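You operate a simulated robot arm through the tools that you are given. There is no shell and no other tool. Be economical: measure what you need, move in short steps, check, and stop when the job is done.

The job below is to be done with a simulated two-armed robot. You get a single attempt, and the scene is never put back.

JOB
Take the lid off the grease tub and lay it down on the top of the set-up table.

It is judged by the outcome, as a careful person would: the job done as asked, and still so three seconds after it is handed in. It fails if anything else is knocked over, pushed out of place, dropped, spilled or broken. Lids that push on must go on centred and level and be pressed home; caps that screw on are set level and turned clockwise until they are tight.

ROBOT AND FRAMES
Two 6-joint arms with two-finger grippers on one trunk, on a base that drives. Base frame: it is fixed to the floor where the robot stands at the start and does not move with it; the origin is under the middle of the robot, x ahead of it, y to its left, z up; the surface under the hand at the start is at about z = 0.808. Lengths are in m, angles in rad, forces in N, time in s.
The left shoulder is at the start at [0.03, 0.178, 0.938], the right one opposite. With the tool pointing down near the work surface each hand reaches from about 0.36 to 0.84 m from the robot's upright axis, wherever it stands, measured 20 degrees to its own side. Payload 2.54 kg a hand.
The tool frame of a hand sits at the grasp point between the pads (the TCP): z along the fingers, y along the line on which they close. The tips reach 0.03 m beyond it. Largest opening 0.116 m; the body of the gripper starts 0.095 m behind the TCP.
Orientation is that of the tool frame in the base frame, as a unit quaternion [w, x, y, z]. With the fingers straight down and closing along the base's y, the tool's x points along the base's -x, its y along +y and its z along -z.

CONTROLS
- The arms move only by the tool play_rows. It takes "left_steps", "right_steps" or both (then of equal length, played together; a hand with none holds still); each is a list of rows, each a list of 7 numbers: the shift along the base's x, y, z in m, then the turn, a rotation vector about the base's x, y, z in degrees, then the finger opening in m, from 0 to 0.116. In form: [[dx, dy, dz, wx, wy, wz, claw], ...]. A call has 1 to 12 rows; each row is the pose to reach, as a shift and turn from the pose commanded when the call began. Rows are played at 5 a second. More than 0.05 m and 0.15 rad between two rows, or a gripper value outside its range, and nothing of the call is played. A pose out of reach is approached as far as the arm can. The call stops where the force on the tool passes 40 N (or 10 N more than at its start, if that is more) or the arm is blocked; 0.2 s more then pass. The fingers move at their own pace (about 0.153 m/s each) and stop on an object; they squeeze with about 35 N. The grip force told is the motor's: it shows also when the fingers shut on nothing. Time passes only in rows, and 0.2 s behind the last, so rows that repeat a pose let the fingers close. It gives the time, the measured TCP pose, the force on the tool (base axes), the opening and the grip force at its end, in the units of the frame above (readings bear some noise), with the torque about the TCP (base axes, N m) and any sound that the robot's microphone picked up, and new pictures: "show" is both (left out), scene, wrist or none (wrist: the cameras of the hands that moved).
- Cameras (640 x 400 px; columns grow to the right, rows downward): "scene" is now at [0.0483, -0.0291, 1.665]; the picture's right is [-0.42, -0.91, 0.00], its down [-0.70, 0.32, -0.64] and it looks along [0.58, -0.27, -0.77] (base axes); focal length 271 px, centre (320, 200). "left" rides on the left gripper at [0.069, 0.015, -0.122] in its tool frame; the picture's right is [-0.21, 0.98, 0.00], its down [-0.83, -0.18, -0.53] and it looks along [-0.52, -0.11, 0.85] (tool axes); focal length 251 px, centre (320, 200). "right" rides on the right gripper at [0.069, -0.015, -0.122] in its tool frame; the picture's right is [0.21, 0.98, 0.00], its down [-0.83, 0.18, -0.53] and it looks along [-0.52, 0.11, 0.85] (tool axes); focal length 251 px, centre (320, 200). There is no depth. A picture from a camera that has moved, and an enlarged one, comes with that camera's place and axes in the base frame and with its lens. The place of the scene camera against the robot may be out by one fixed shift of up to 0.012 m in any direction.
- raise_lower(by): slides the trunk up (or, below 0, down) by that many m; the arms and the scene camera ride with it, the base frame stays. It gives what a move gives, with no picture.
- base_move(legs): drives the robot by 1 to 6 legs, each [ahead, left, turn to the left] in m, m and rad, along the robot's own axes; the way and the turn of a leg run together, so that a leg with both is an arc; at most 1.5 m and 3.142 rad a leg. The arms and the cameras ride along, it lands a little off, and it stops where it bumps. It gives what a move gives, and a new picture of the scene camera.
- aim_head(pan, tilt): turns the head with the scene camera to pan (to the left, within 2.496 rad either way) and tilt (down, from -0.506 to 1.204), counted from straight ahead of the robot. It gives what a move gives, and a new picture of the scene camera.
- enlarge(camera, box): a new picture of the part [left, top, right, bottom] of that camera's present view, enlarged. It takes no simulated time.
- close_job(): hands the job in; it is judged then, once.

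Work in short steps. Places have to be worked out from the pictures, the camera data and where the tool is seen: move nearer, look again, correct. Check each grasp and each placing, and mend what went wrong. You have 120 turns and 260 pictures in all, those below and enlarged ones among them. Open the grippers and draw the arms clear of the work before you hand the job in, unless the task says otherwise; then end with one line.

The tools are called after "Call:" by a JSON object that holds its "op" and its "data". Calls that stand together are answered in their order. play_rows: Moves the arms, as the interface text tells. Its arguments: {"type":"object","properties":{"left_steps":{"type":"array","items":{"type":"array","items":{"type":"number"}}},"right_steps":{"type":"array","items":{"type":"array","items":{"type":"number"}}},"show":{"type":"string","enum":["both","scene","wrist","none"]}},"required":[]} The other tools are called the same way: raise_lower (by) slides the trunk up or down; base_move (legs) drives the base; aim_head (pan, tilt) turns the head that bears the scene camera; enlarge (camera, box) takes an enlarged picture of a part of a camera's view; close_job () hands the job in.

At the start:

```text
clock: 0.0
left_tcp_pos: [0.5219, -0.0171, 1.0547]
left_tool_rot: [0.0, 0.0, 1.0, 0.001]
left_wrist_force: [-0.1, 0.4, 0.2]
left_torque: [-0.02, 0.0, 0.02]
left_finger_gap: 0.116
left_grasp_force: 0.0
right_tcp_pos: [0.3931, -0.4328, 1.1185]
right_tool_rot: [0.0, 0.0, 1.0, 0.0]
right_wrist_force: [-0.1, -0.7, 0.5]
right_torque: [-0.01, -0.02, 0.04]
right_finger_gap: 0.116
right_grasp_force: 0.2
trunk travel left (down, up): [-0.15, 0.39]
robot x, y, heading: [-0.0011, 0.0003, -0.004]
head pan, tilt: [-0.433, 0.88]
```

scene: 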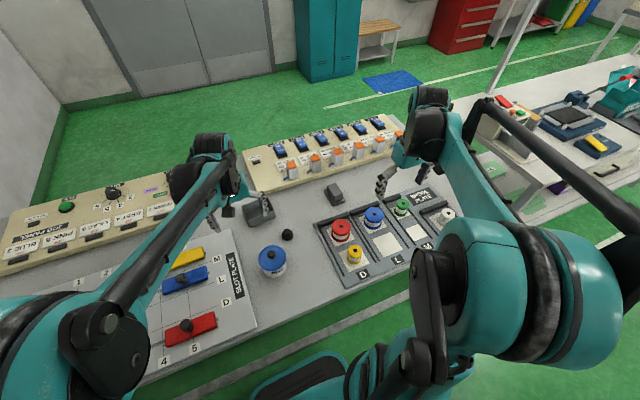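
right: 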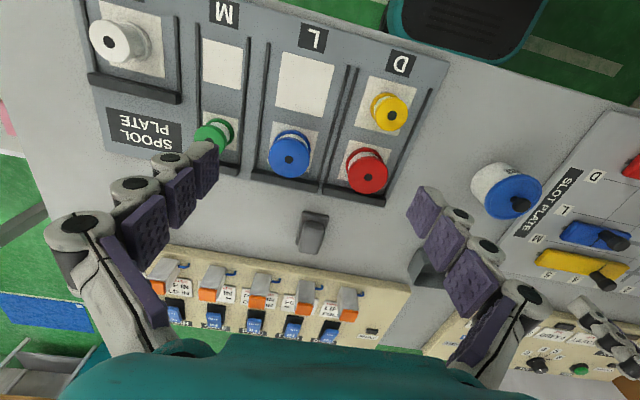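
left: 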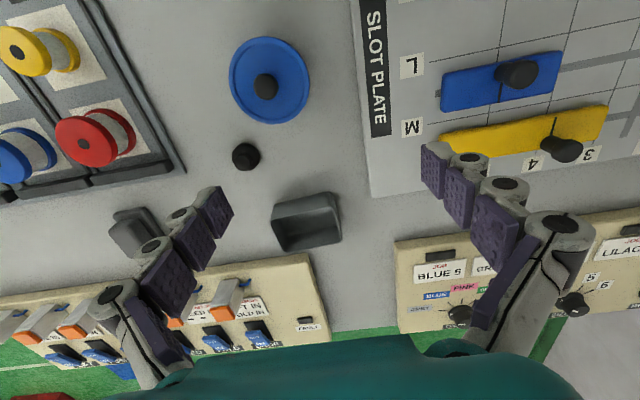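

The blue-lidded round tub in front is likely the grease tub; I take a closer look at it and its surroundings.

Call:
{"op": "enlarge", "data": {"camera": "left", "box": [180, 20, 380, 260]}}

Call:
{"op": "enlarge", "data": {"camera": "scene", "box": [200, 170, 360, 300]}}

Call:
{"op": "enlarge", "data": {"camera": "right", "box": [400, 120, 600, 260]}}

```text
1.67 times, centred on (280, 140) of left
camera zoom: at [0.4527, -0.0003, 1.1751], right [0.21, 0.98, 0.0], down [0.83, -0.18, 0.53], along [0.52, -0.11, -0.85], focal length 419 px, centre (387, 300)
```

zoom: 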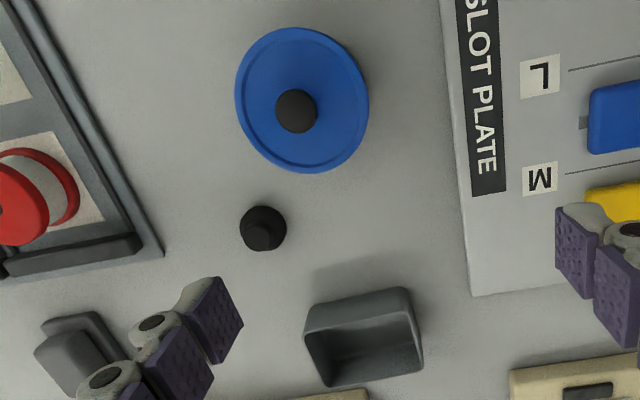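

```text
3.08 times, centred on (280, 235) of scene
camera zoom: at [0.0483, -0.0291, 1.665], right [-0.42, -0.91, 0.0], down [-0.7, 0.32, -0.64], along [0.58, -0.27, -0.77], focal length 833 px, centre (443, 92)
```

zoom: 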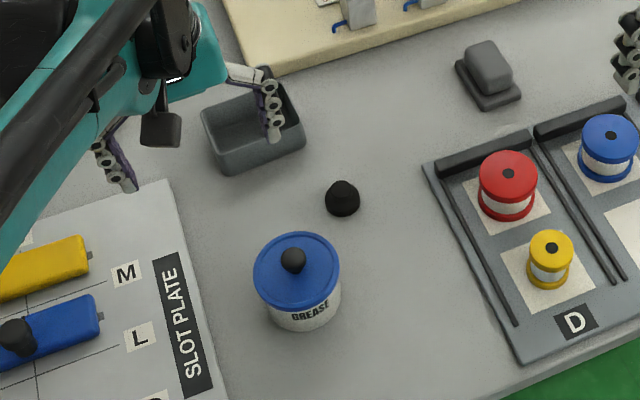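

```text
2.86 times, centred on (500, 190) of right
camera zoom: at [0.324, -0.4482, 1.2414], right [-0.21, 0.98, 0.0], down [0.83, 0.18, 0.53], along [0.52, 0.11, -0.85], focal length 718 px, centre (-194, 229)
```

zoom: 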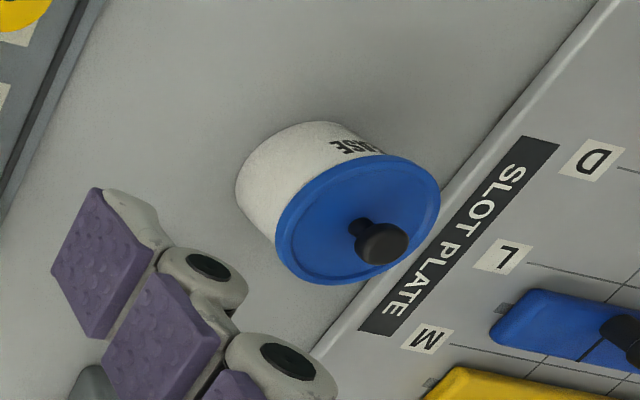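

The grease tub is the blue-lidded one: knob top at about (0.479, -0.065, 0.884), lid about 0.093 wide. There is a second table on the right, so I check which one is the set-up table.

Call:
{"op": "aim_head", "data": {"pan": -1.1, "tilt": 0.6}}

Call:
{"op": "aim_head", "data": {"pan": 0.3, "tilt": 0.8}}

Call:
{"op": "aim_head", "data": {"pan": -0.2, "tilt": 1.1}}

```text
clock: 1.0
left_tcp_pos: [0.5217, -0.0159, 1.0535]
left_tool_rot: [0.0, 0.0, 1.0, 0.0]
left_wrist_force: [0.6, 0.1, -0.6]
left_torque: [-0.03, 0.02, -0.02]
left_finger_gap: 0.1159
left_grasp_force: 0.1
right_tcp_pos: [0.3929, -0.4324, 1.1178]
right_tool_rot: [0.0, -0.001, 1.0, -0.001]
right_wrist_force: [-0.2, -0.6, 0.0]
right_torque: [-0.03, 0.02, 0.03]
right_finger_gap: 0.1161
right_grasp_force: 0.1
trunk travel left (down, up): [-0.15, 0.39]
robot x, y, heading: [0.0004, 0.0002, -0.001]
head pan, tilt: [-1.1, 0.6]
camera scene: at [0.019, -0.0757, 1.6882], right [-0.89, -0.45, 0.0], down [-0.26, 0.5, -0.82], along [0.38, -0.73, -0.57], focal length 271 px, centre (320, 200)
```

scene: 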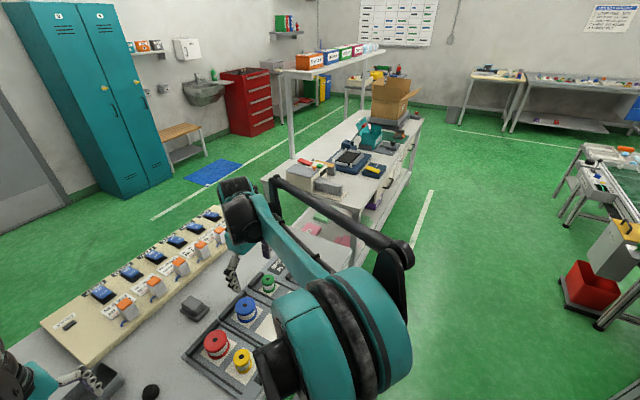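

```text
clock: 2.6
left_tcp_pos: [0.5208, -0.0171, 1.0541]
left_tool_rot: [0.0, 0.0, 1.0, 0.0]
left_wrist_force: [0.8, 0.6, 0.0]
left_torque: [0.01, -0.01, -0.02]
left_finger_gap: 0.116
left_grasp_force: 0.0
right_tcp_pos: [0.3926, -0.4323, 1.1178]
right_tool_rot: [0.0, 0.0, 1.0, 0.001]
right_wrist_force: [-0.1, -0.2, 0.2]
right_torque: [0.0, 0.0, 0.02]
right_finger_gap: 0.1158
right_grasp_force: 0.1
trunk travel left (down, up): [-0.15, 0.39]
robot x, y, heading: [-0.0001, 0.0023, -0.002]
head pan, tilt: [0.3, 0.799]
camera scene: at [0.0558, 0.0268, 1.6714], right [0.3, -0.96, 0.0], down [-0.69, -0.21, -0.7], along [0.67, 0.21, -0.72], focal length 271 px, centre (320, 200)
```

scene: 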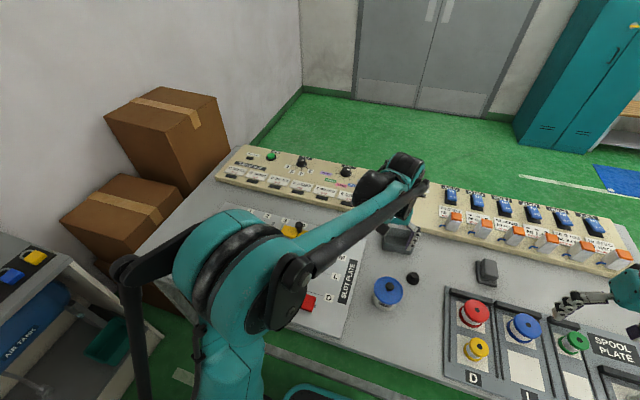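

```text
clock: 3.5
left_tcp_pos: [0.5222, -0.0173, 1.0538]
left_tool_rot: [0.0, 0.0, 1.0, -0.001]
left_wrist_force: [-0.1, -0.1, 0.6]
left_torque: [-0.03, 0.01, 0.0]
left_finger_gap: 0.1162
left_grasp_force: 0.0
right_tcp_pos: [0.3948, -0.4323, 1.119]
right_tool_rot: [0.0, 0.0, 1.0, 0.0]
right_wrist_force: [0.9, 0.1, -0.9]
right_torque: [0.0, 0.01, 0.0]
right_finger_gap: 0.1159
right_grasp_force: 0.0
trunk travel left (down, up): [-0.15, 0.39]
robot x, y, heading: [0.0019, 0.002, -0.001]
head pan, tilt: [-0.201, 1.1]
camera scene: at [0.0407, -0.0096, 1.6496], right [-0.2, -0.98, 0.0], down [-0.87, 0.18, -0.45], along [0.45, -0.09, -0.89], focal length 271 px, centre (320, 200)
```

scene: 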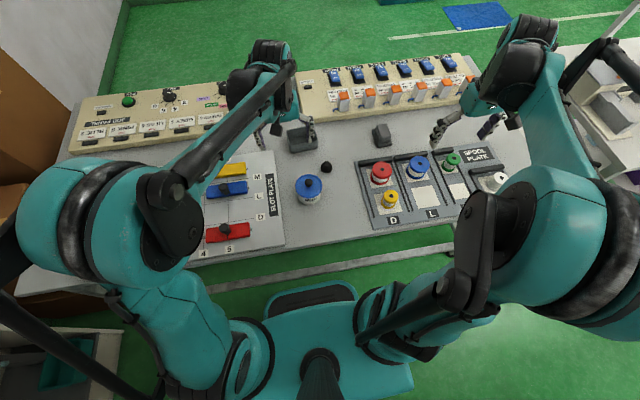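

This is the set-up table; clear space lies around (0.405, -0.175) between tub and spool plate. I bring the left hand over the knob, staying above it.

Call:
{"op": "play_rows", "data": {"left_steps": [[-0.022, -0.024, 0, 0, 0, 0, 0.08], [-0.043, -0.048, -0.03, 0, 0, 0, 0.07], [-0.043, -0.048, -0.07, 0, 0, 0, 0.07], [-0.043, -0.048, -0.1, 0, 0, 0, 0.07]]}}

```text
clock: 4.5
left_tcp_pos: [0.4797, -0.0621, 0.9527]
left_tool_rot: [0.001, -0.001, 1.0, 0.0]
left_wrist_force: [-1.0, -0.2, -1.1]
left_torque: [0.0, 0.03, -0.01]
left_finger_gap: 0.0699
left_grasp_force: 0.0
right_tcp_pos: [0.3941, -0.4333, 1.1182]
right_tool_rot: [0.0, 0.0, 1.0, 0.0]
right_wrist_force: [-0.3, 0.4, -0.8]
right_torque: [-0.02, 0.0, -0.02]
right_finger_gap: 0.1159
right_grasp_force: 0.1
trunk travel left (down, up): [-0.15, 0.39]
robot x, y, heading: [-0.003, 0.0025, 0.006]
head pan, tilt: [-0.201, 1.1]
camera scene: at [0.041, -0.0099, 1.6496], right [-0.2, -0.98, 0.0], down [-0.87, 0.18, -0.45], along [0.44, -0.09, -0.89], focal length 271 px, centre (320, 200)
camera left: at [0.4106, -0.046, 1.0741], right [0.21, 0.98, 0.0], down [0.83, -0.18, 0.53], along [0.52, -0.11, -0.85], focal length 251 px, centre (320, 200)
```

scene: 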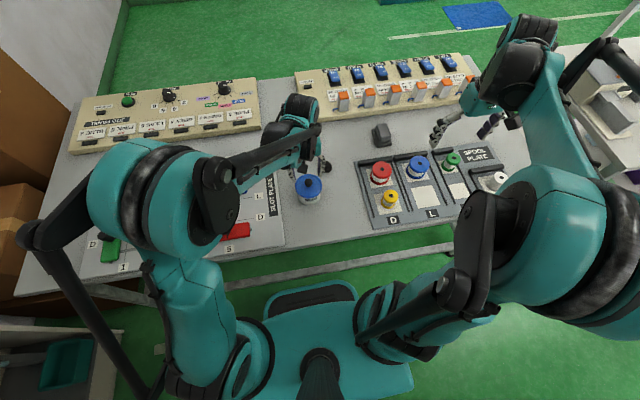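
left: 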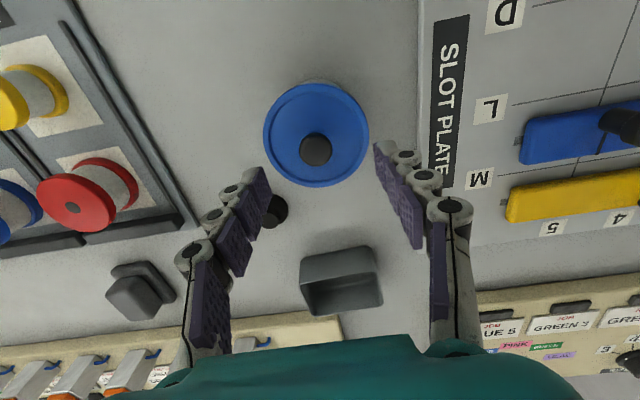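

The knob sits at about (0.479, -0.064), nearly centred between the fingers. I lower until the tips are just above the lid and look again.

Call:
{"op": "play_rows", "data": {"left_steps": [[0, -0.002, -0.02, 0, 0, 0, 0.06], [0, -0.002, -0.04, 0, 0, 0, 0.06], [0, -0.002, -0.052, 0, 0, 0, 0.06]], "show": "wrist"}}

```text
clock: 5.3
left_tcp_pos: [0.4789, -0.0666, 0.9025]
left_tool_rot: [0.0, 0.0, 1.0, 0.0]
left_wrist_force: [-0.1, 0.7, -0.1]
left_torque: [0.05, -0.01, 0.01]
left_finger_gap: 0.06
left_grasp_force: 0.0
right_tcp_pos: [0.393, -0.433, 1.1183]
right_tool_rot: [-0.001, 0.001, 1.0, 0.0]
right_wrist_force: [0.2, -0.6, 0.2]
right_torque: [0.01, 0.03, 0.0]
right_finger_gap: 0.1162
right_grasp_force: 0.0
trunk travel left (down, up): [-0.15, 0.39]
robot x, y, heading: [0.0028, 0.0004, -0.004]
head pan, tilt: [-0.201, 1.1]
camera left: at [0.4101, -0.0494, 1.0235], right [0.21, 0.98, 0.0], down [0.83, -0.18, 0.53], along [0.52, -0.11, -0.85], focal length 251 px, centre (320, 200)
```

left: 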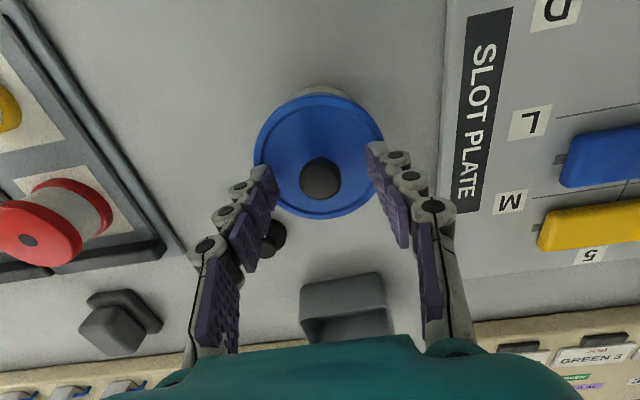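

The knob is centred; I go down 6 mm more and close on it.

Call:
{"op": "play_rows", "data": {"left_steps": [[0, 0.001, -0.006, 0, 0, 0, 0.06], [0, 0.001, -0.006, 0, 0, 0, 0.0], [0, 0.001, -0.006, 0, 0, 0, 0.0], [0, 0.001, -0.006, 0, 0, 0, 0.0]], "show": "wrist"}}

```text
clock: 6.0
left_tcp_pos: [0.4771, -0.0661, 0.8981]
left_tool_rot: [0.001, 0.001, 1.0, -0.002]
left_wrist_force: [-2.8, -3.1, 24.3]
left_torque: [-0.03, -0.02, 0.01]
left_finger_gap: 0.0224
left_grasp_force: 34.9
right_tcp_pos: [0.3916, -0.4327, 1.1199]
right_tool_rot: [0.002, 0.0, 1.0, -0.001]
right_wrist_force: [-0.2, 0.5, -0.1]
right_torque: [-0.03, -0.03, 0.01]
right_finger_gap: 0.1162
right_grasp_force: 0.1
trunk travel left (down, up): [-0.15, 0.39]
robot x, y, heading: [-0.0008, -0.0001, -0.004]
head pan, tilt: [-0.201, 1.1]
stopped in row 3 (left hand): the force on the tool passed its limit at 42 N (the readings are from after the stop); the commanded pose is now the measured one
camera left: at [0.4085, -0.0489, 1.0194], right [0.22, 0.98, 0.0], down [0.82, -0.18, 0.54], along [0.52, -0.12, -0.84], focal length 251 px, centre (320, 200)
```

left: 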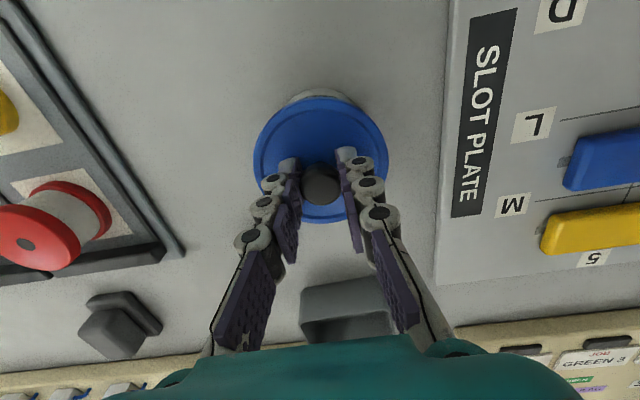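

The knob is held (22 mm, 35 N), tips resting on the lid. I lift gently a little and watch whether the tub stays behind.

Call:
{"op": "play_rows", "data": {"left_steps": [[0, 0, 0.002, 0, 0, 0, 0.0], [0, 0, 0.004, 0, 0, 0, 0.0], [0, 0, 0.007, 0, 0, 0, 0.0]], "show": "wrist"}}

Call:
{"op": "enlarge", "data": {"camera": "scene", "box": [260, 140, 360, 220]}}

```text
clock: 6.8
left_tcp_pos: [0.4798, -0.0652, 0.9044]
left_tool_rot: [0.0, 0.001, 1.0, 0.0]
left_wrist_force: [-3.4, -0.2, -0.6]
left_torque: [0.02, 0.08, 0.05]
left_finger_gap: 0.0221
left_grasp_force: 35.4
right_tcp_pos: [0.3941, -0.4336, 1.1184]
right_tool_rot: [0.0, 0.0, 1.0, 0.001]
right_wrist_force: [0.3, 0.0, -0.4]
right_torque: [-0.01, 0.01, 0.01]
right_finger_gap: 0.116
right_grasp_force: 0.0
trunk travel left (down, up): [-0.15, 0.39]
robot x, y, heading: [0.0057, -0.0009, -0.002]
head pan, tilt: [-0.201, 1.1]
heard: snap
camera left: at [0.4107, -0.0486, 1.0249], right [0.22, 0.98, 0.0], down [0.83, -0.18, 0.53], along [0.52, -0.12, -0.85], focal length 251 px, centre (320, 200)
```

left: 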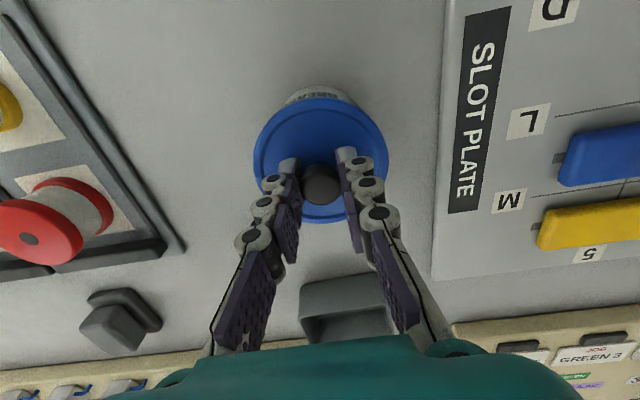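

```text
5.00 times, centred on (310, 180) of scene
camera zoom: at [0.0405, -0.0098, 1.6495], right [-0.2, -0.98, 0.0], down [-0.87, 0.18, -0.45], along [0.44, -0.09, -0.89], focal length 1354 px, centre (370, 300)
```

zoom: 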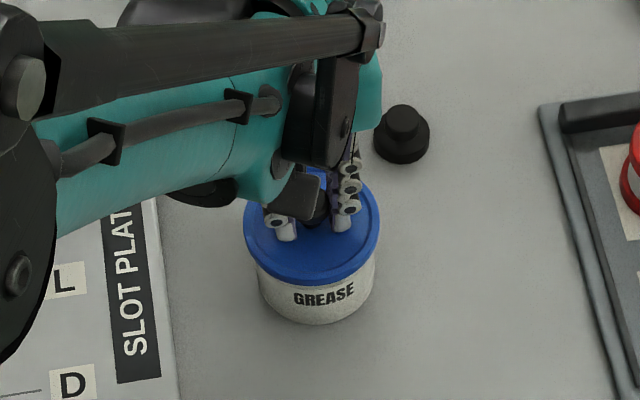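

A snap was heard: the push-on lid has come free, and the load now reads near zero. I lift straight up and check that the tub stays.

Call:
{"op": "play_rows", "data": {"left_steps": [[0, 0, 0.01, 0, 0, 0, 0.0], [0, 0, 0.03, 0, 0, 0, 0.0], [0, 0, 0.06, 0, 0, 0, 0.0], [0, 0, 0.09, 0, 0, 0, 0.0]]}}

Call:
{"op": "enlarge", "data": {"camera": "scene", "box": [250, 140, 400, 250]}}

```text
clock: 7.8
left_tcp_pos: [0.4793, -0.0644, 0.9922]
left_tool_rot: [0.0, 0.001, 1.0, 0.0]
left_wrist_force: [-0.1, 0.1, 0.4]
left_torque: [0.02, 0.01, 0.0]
left_finger_gap: 0.0225
left_grasp_force: 34.5
right_tcp_pos: [0.3927, -0.4329, 1.1181]
right_tool_rot: [0.0, 0.0, 1.0, 0.0]
right_wrist_force: [0.2, 1.0, -0.7]
right_torque: [-0.02, -0.04, -0.02]
right_finger_gap: 0.116
right_grasp_force: 0.1
trunk travel left (down, up): [-0.15, 0.39]
robot x, y, heading: [0.0005, 0.0028, 0.003]
head pan, tilt: [-0.201, 1.1]
camera scene: at [0.0403, -0.0096, 1.6496], right [-0.2, -0.98, 0.0], down [-0.87, 0.18, -0.45], along [0.44, -0.09, -0.89], focal length 271 px, centre (320, 200)
camera left: at [0.411, -0.0478, 1.1145], right [0.22, 0.98, 0.0], down [0.83, -0.18, 0.53], along [0.52, -0.12, -0.85], focal length 251 px, centre (320, 200)
```

scene: 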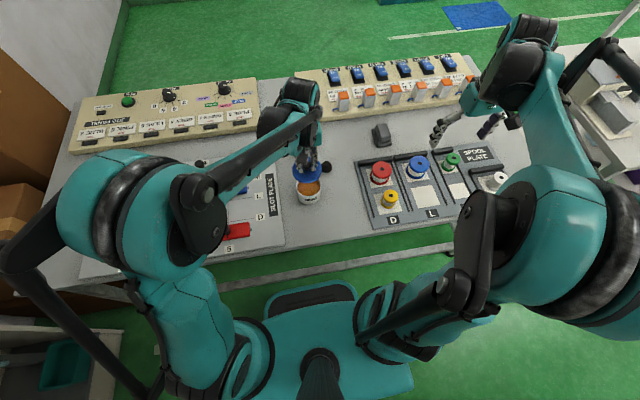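
left: 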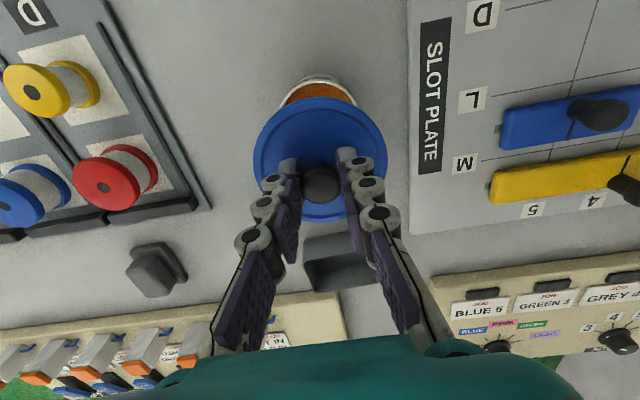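

```text
3.64 times, centred on (325, 195) of scene
camera zoom: at [0.0403, -0.0096, 1.6496], right [-0.2, -0.98, 0.0], down [-0.87, 0.18, -0.45], along [0.44, -0.09, -0.89], focal length 984 px, centre (302, 218)
```

zoom: 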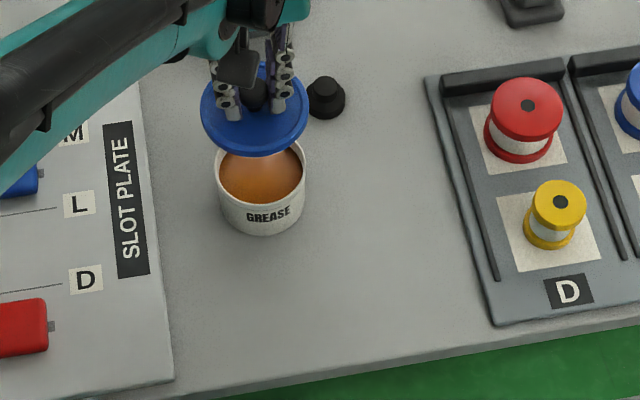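

The lid is off and the tub stayed put with its grease. I carry the lid at this height over the clear spot at (0.405, -0.168).

Call:
{"op": "play_rows", "data": {"left_steps": [[-0.025, -0.035, 0, 0, 0, 0, 0.0], [-0.05, -0.07, 0, 0, 0, 0, 0.0], [-0.074, -0.104, 0, 0, 0, 0, 0.0], [-0.074, -0.104, -0.04, 0, 0, 0, 0.0], [-0.074, -0.104, -0.08, 0, 0, 0, 0.0], [-0.074, -0.104, -0.11, 0, 0, 0, 0.0]]}}

Call:
{"op": "enlarge", "data": {"camera": "scene", "box": [250, 140, 400, 250]}}

```text
clock: 9.2
left_tcp_pos: [0.408, -0.1692, 0.8836]
left_tool_rot: [0.0, 0.0, 1.0, -0.001]
left_wrist_force: [-0.2, 0.5, 0.2]
left_torque: [0.02, 0.02, -0.04]
left_finger_gap: 0.0224
left_grasp_force: 34.9
right_tcp_pos: [0.3939, -0.433, 1.1179]
right_tool_rot: [-0.001, 0.0, 1.0, 0.0]
right_wrist_force: [-0.3, -0.2, 0.3]
right_torque: [0.02, 0.02, 0.03]
right_finger_gap: 0.1161
right_grasp_force: 0.0
trunk travel left (down, up): [-0.15, 0.39]
robot x, y, heading: [-0.0014, -0.0014, -0.0]
head pan, tilt: [-0.201, 1.1]
camera scene: at [0.0415, -0.0098, 1.6496], right [-0.2, -0.98, 0.0], down [-0.87, 0.18, -0.45], along [0.44, -0.09, -0.89], focal length 271 px, centre (320, 200)
camera left: at [0.3398, -0.1525, 1.0044], right [0.22, 0.98, 0.0], down [0.83, -0.18, 0.53], along [0.52, -0.12, -0.85], focal length 251 px, centre (320, 200)
```

scene: 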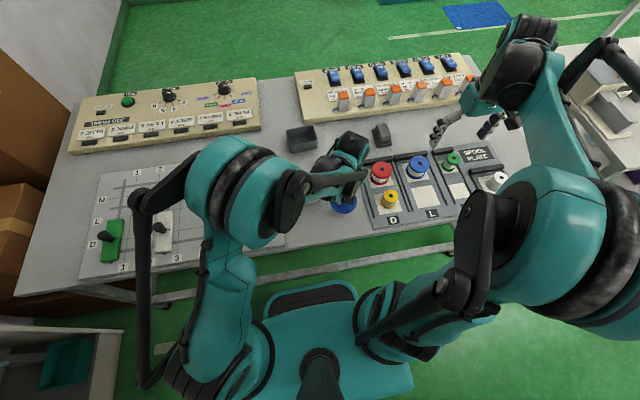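
left: 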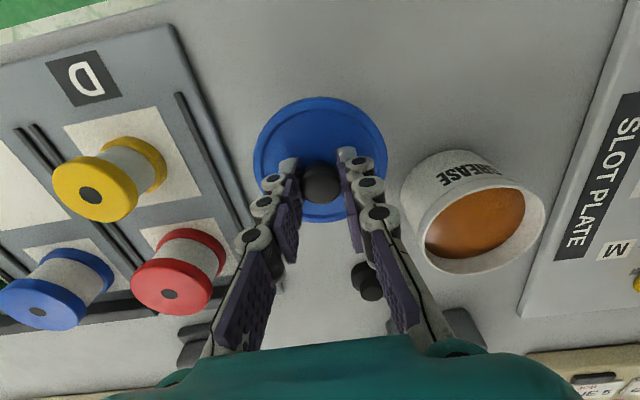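

```text
3.64 times, centred on (325, 195) of scene
camera zoom: at [0.0415, -0.0098, 1.6496], right [-0.2, -0.98, 0.0], down [-0.87, 0.18, -0.45], along [0.44, -0.09, -0.89], focal length 984 px, centre (302, 218)
```

zoom: 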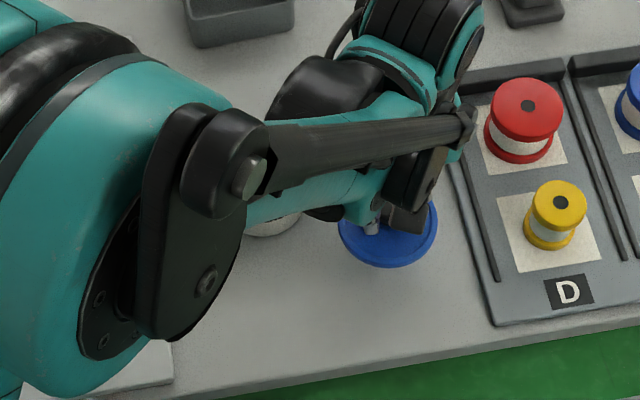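

The spot is clear on all sides (plate edge at y ≈ -0.25, lid edge ≈ -0.22). I lower in small steps until the lid touches.

Call:
{"op": "play_rows", "data": {"left_steps": [[0, 0, -0.012, 0, 0, 0, 0.0], [0, 0, -0.022, 0, 0, 0, 0.0], [0, 0, -0.026, 0, 0, 0, 0.0], [0, 0, -0.029, 0, 0, 0, 0.0], [0, 0, -0.031, 0, 0, 0, 0.0]], "show": "wrist"}}

```text
clock: 10.4
left_tcp_pos: [0.4053, -0.1675, 0.8531]
left_tool_rot: [0.0, 0.001, 1.0, -0.001]
left_wrist_force: [-0.2, -0.7, -0.1]
left_torque: [-0.01, 0.01, -0.03]
left_finger_gap: 0.0222
left_grasp_force: 35.0
right_tcp_pos: [0.3931, -0.4334, 1.1181]
right_tool_rot: [0.001, 0.0, 1.0, 0.0]
right_wrist_force: [-0.3, 0.3, -0.6]
right_torque: [0.0, -0.01, -0.04]
right_finger_gap: 0.1158
right_grasp_force: 0.1
trunk travel left (down, up): [-0.15, 0.39]
robot x, y, heading: [0.0018, 0.0014, -0.0]
head pan, tilt: [-0.201, 1.1]
camera left: at [0.3366, -0.1518, 0.9738], right [0.22, 0.98, 0.0], down [0.83, -0.18, 0.53], along [0.52, -0.12, -0.85], focal length 251 px, centre (320, 200)
```

left: 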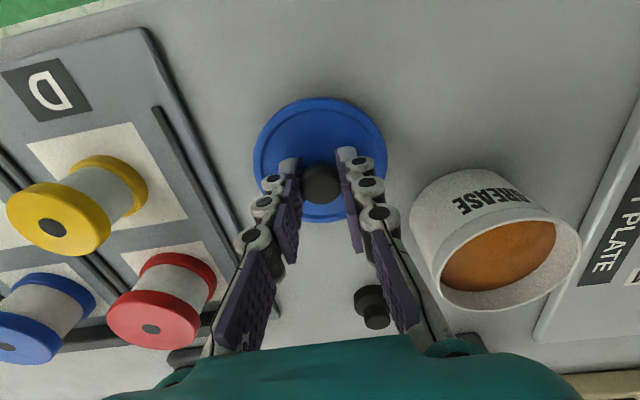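

No contact yet; I keep lowering by 2 mm steps.

Call:
{"op": "play_rows", "data": {"left_steps": [[0, 0, -0.002, 0, 0, 0, 0.0], [0, 0, -0.004, 0, 0, 0, 0.0], [0, 0, -0.006, 0, 0, 0, 0.0]], "show": "wrist"}}

```text
clock: 11.2
left_tcp_pos: [0.4038, -0.1692, 0.8474]
left_tool_rot: [0.0, 0.0, 1.0, 0.001]
left_wrist_force: [-0.7, -0.1, -0.6]
left_torque: [-0.06, 0.01, 0.0]
left_finger_gap: 0.0223
left_grasp_force: 34.8
right_tcp_pos: [0.3932, -0.4328, 1.1194]
right_tool_rot: [0.0, 0.001, 1.0, 0.0]
right_wrist_force: [0.3, 0.6, -0.4]
right_torque: [-0.02, -0.01, -0.02]
right_finger_gap: 0.1161
right_grasp_force: 0.0
trunk travel left (down, up): [-0.15, 0.39]
robot x, y, heading: [-0.0014, -0.0, 0.004]
head pan, tilt: [-0.201, 1.1]
camera left: at [0.336, -0.1526, 0.9674], right [0.22, 0.98, 0.0], down [0.83, -0.18, 0.53], along [0.52, -0.12, -0.85], focal length 251 px, centre (320, 200)
```

left: 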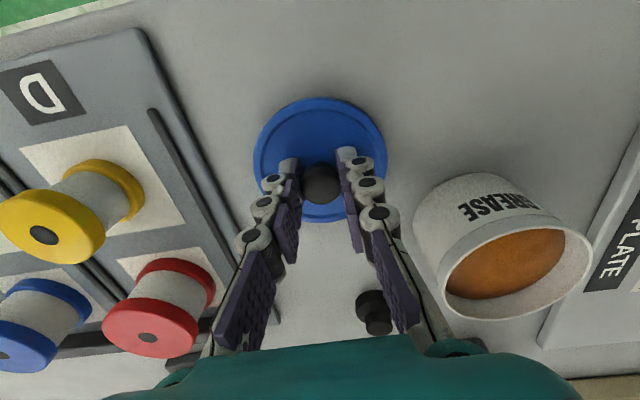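

Still no contact force; I continue in 1 to 2 mm steps.

Call:
{"op": "play_rows", "data": {"left_steps": [[0, 0, -0.001, 0, 0, 0, 0.0], [0, 0, -0.002, 0, 0, 0, 0.0], [0, 0, -0.003, 0, 0, 0, 0.0], [0, 0, -0.004, 0, 0, 0, 0.0]], "show": "wrist"}}

```text
clock: 12.2
left_tcp_pos: [0.4043, -0.1688, 0.8436]
left_tool_rot: [0.0, 0.0, 1.0, 0.001]
left_wrist_force: [-1.0, 0.3, -1.0]
left_torque: [0.03, -0.01, 0.02]
left_finger_gap: 0.0222
left_grasp_force: 35.7
right_tcp_pos: [0.3932, -0.4326, 1.1181]
right_tool_rot: [0.0, 0.0, 1.0, 0.0]
right_wrist_force: [1.2, 0.1, 0.1]
right_torque: [0.0, -0.03, 0.02]
right_finger_gap: 0.116
right_grasp_force: 0.1
trunk travel left (down, up): [-0.15, 0.39]
robot x, y, heading: [0.0004, -0.002, 0.002]
head pan, tilt: [-0.201, 1.1]
camera left: at [0.3363, -0.1532, 0.9639], right [0.22, 0.98, 0.0], down [0.83, -0.18, 0.53], along [0.52, -0.12, -0.85], focal length 251 px, centre (320, 200)
```

left: 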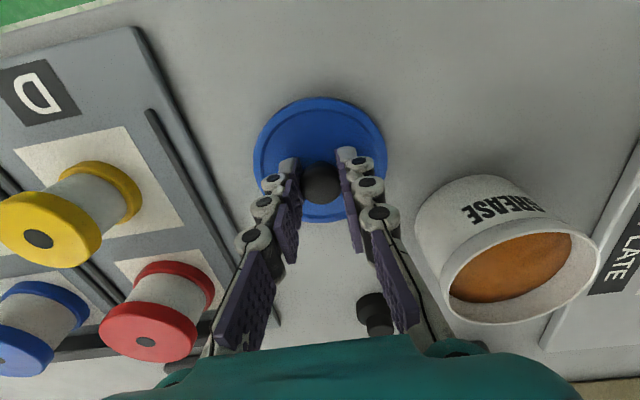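

No contact still; continuing down with small steps.

Call:
{"op": "play_rows", "data": {"left_steps": [[0, 0, -0.001, 0, 0, 0, 0.0], [0, 0, -0.002, 0, 0, 0, 0.0], [0, 0, -0.003, 0, 0, 0, 0.0], [0, 0, -0.004, 0, 0, 0, 0.0], [0, 0, -0.005, 0, 0, 0, 0.0]], "show": "wrist"}}

```text
clock: 13.4
left_tcp_pos: [0.4036, -0.1696, 0.8405]
left_tool_rot: [0.0, 0.0, 1.0, -0.001]
left_wrist_force: [5.8, -4.5, 30.4]
left_torque: [-0.08, -0.04, 0.01]
left_finger_gap: 0.0223
left_grasp_force: 34.5
right_tcp_pos: [0.3924, -0.4331, 1.1185]
right_tool_rot: [0.0, -0.001, 1.0, -0.001]
right_wrist_force: [0.6, 0.1, -1.3]
right_torque: [0.0, 0.02, 0.01]
right_finger_gap: 0.116
right_grasp_force: 0.0
trunk travel left (down, up): [-0.15, 0.39]
robot x, y, heading: [0.0035, -0.0015, -0.002]
head pan, tilt: [-0.201, 1.1]
camera left: at [0.3348, -0.1527, 0.9609], right [0.22, 0.98, 0.0], down [0.82, -0.18, 0.54], along [0.52, -0.12, -0.84], focal length 251 px, centre (320, 200)
```

left: 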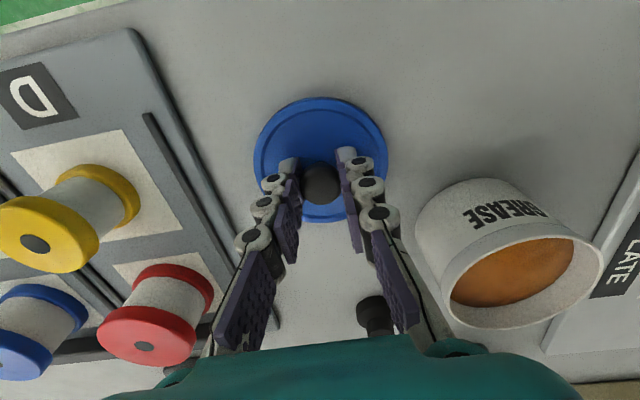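

The lid is on the table (30 N up). I ease off the pressure by 2 mm, open the fingers moderately, and rise straight up.

Call:
{"op": "play_rows", "data": {"left_steps": [[0, 0, 0.002, 0, 0, 0, 0.0], [0, 0, 0.002, 0, 0, 0, 0.04], [0, 0, 0.002, 0, 0, 0, 0.055], [0, 0, 0.004, 0, 0, 0, 0.055], [0, 0, 0.03, 0, 0, 0, 0.055], [0, 0, 0.07, 0, 0, 0, 0.055], [0, 0, 0.11, 0, 0, 0, 0.055]], "show": "wrist"}}

```text
clock: 15.0
left_tcp_pos: [0.4023, -0.1699, 0.949]
left_tool_rot: [0.0, 0.001, 1.0, -0.001]
left_wrist_force: [0.0, -0.1, 0.8]
left_torque: [0.0, -0.03, 0.01]
left_finger_gap: 0.0552
left_grasp_force: 0.0
right_tcp_pos: [0.3924, -0.4328, 1.1192]
right_tool_rot: [0.0, 0.0, 1.0, 0.0]
right_wrist_force: [-0.3, -0.2, -0.4]
right_torque: [0.0, -0.02, 0.04]
right_finger_gap: 0.1158
right_grasp_force: 0.1
trunk travel left (down, up): [-0.15, 0.39]
robot x, y, heading: [0.0005, 0.0007, -0.0]
head pan, tilt: [-0.201, 1.1]
camera left: at [0.3342, -0.1528, 1.0702], right [0.22, 0.98, 0.0], down [0.83, -0.18, 0.53], along [0.52, -0.12, -0.85], focal length 251 px, centre (320, 200)
```

left: 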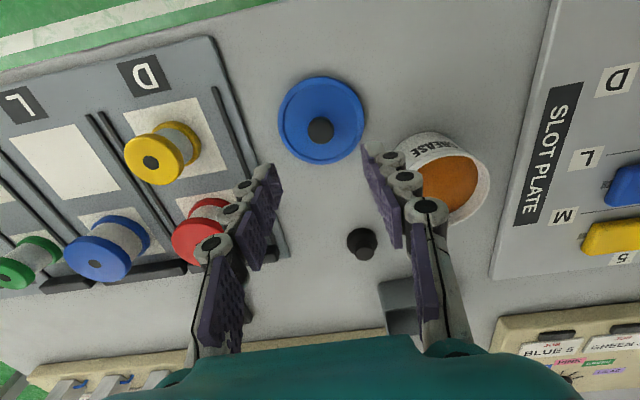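

The lid lies flat on the table, released. I raise the hand further, move it back to the left, clear of the work, and check the scene.

Call:
{"op": "play_rows", "data": {"left_steps": [[0, 0, 0.04, 0, 0, 0, 0.07], [0, 0, 0.08, 0, 0, 0, 0.09], [0.02, 0.04, 0.1, 0, 0, 0, 0.1], [0.04, 0.08, 0.1, 0, 0, 0, 0.116], [0.06, 0.12, 0.1, 0, 0, 0, 0.116], [0.08, 0.16, 0.1, 0, 0, 0, 0.116], [0.1, 0.2, 0.1, 0, 0, 0, 0.116]]}}

Call:
{"op": "enlarge", "data": {"camera": "scene", "box": [250, 140, 400, 250]}}

```text
clock: 16.6
left_tcp_pos: [0.5001, 0.0328, 1.0513]
left_tool_rot: [0.0, 0.002, 1.0, -0.002]
left_wrist_force: [0.0, 0.6, -0.2]
left_torque: [-0.07, 0.01, 0.0]
left_finger_gap: 0.1159
left_grasp_force: 0.1
right_tcp_pos: [0.3924, -0.4316, 1.1185]
right_tool_rot: [-0.001, 0.0, 1.0, -0.002]
right_wrist_force: [0.0, 0.1, -0.1]
right_torque: [-0.01, -0.01, 0.0]
right_finger_gap: 0.1164
right_grasp_force: 0.0
trunk travel left (down, up): [-0.15, 0.39]
robot x, y, heading: [-0.0003, -0.0002, 0.001]
head pan, tilt: [-0.201, 1.1]
camera scene: at [0.0409, -0.0083, 1.6496], right [-0.2, -0.98, 0.0], down [-0.87, 0.18, -0.45], along [0.44, -0.09, -0.89], focal length 271 px, centre (320, 200)
camera left: at [0.4311, 0.0486, 1.1717], right [0.22, 0.98, 0.0], down [0.83, -0.18, 0.53], along [0.52, -0.12, -0.85], focal length 251 px, centre (320, 200)
```

scene: 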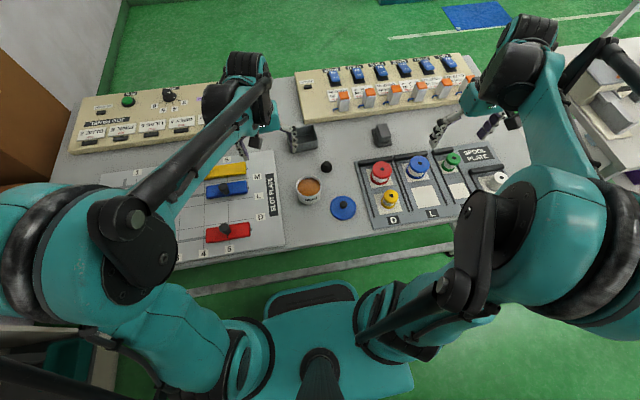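
left: 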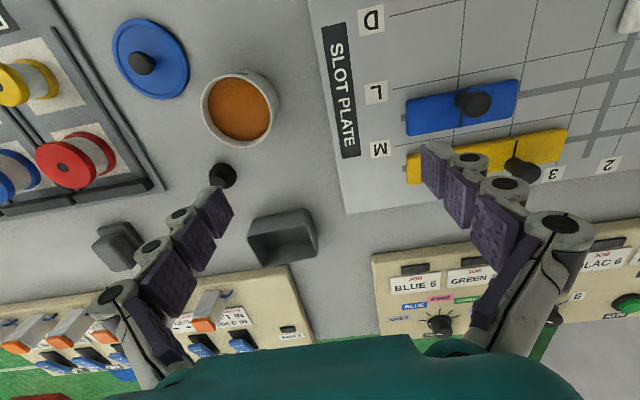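

```text
3.64 times, centred on (325, 195) of scene
camera zoom: at [0.0409, -0.0083, 1.6496], right [-0.2, -0.98, 0.0], down [-0.87, 0.18, -0.45], along [0.44, -0.09, -0.89], focal length 984 px, centre (302, 218)
```

zoom: 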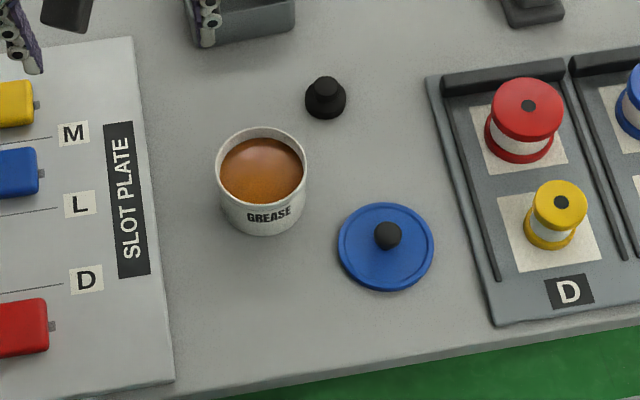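

The lid lies flat on the table, the tub is upright and in its place, nothing else has moved, and the hands are open and clear. I hand the job in.

Call:
{"op": "close_job", "data": {}}

```text
The job is handed in.
```

The lid is off the grease tub and lies flat, knob up, on the set-up table between the tub and the spool plate; the tub is still upright in its place.
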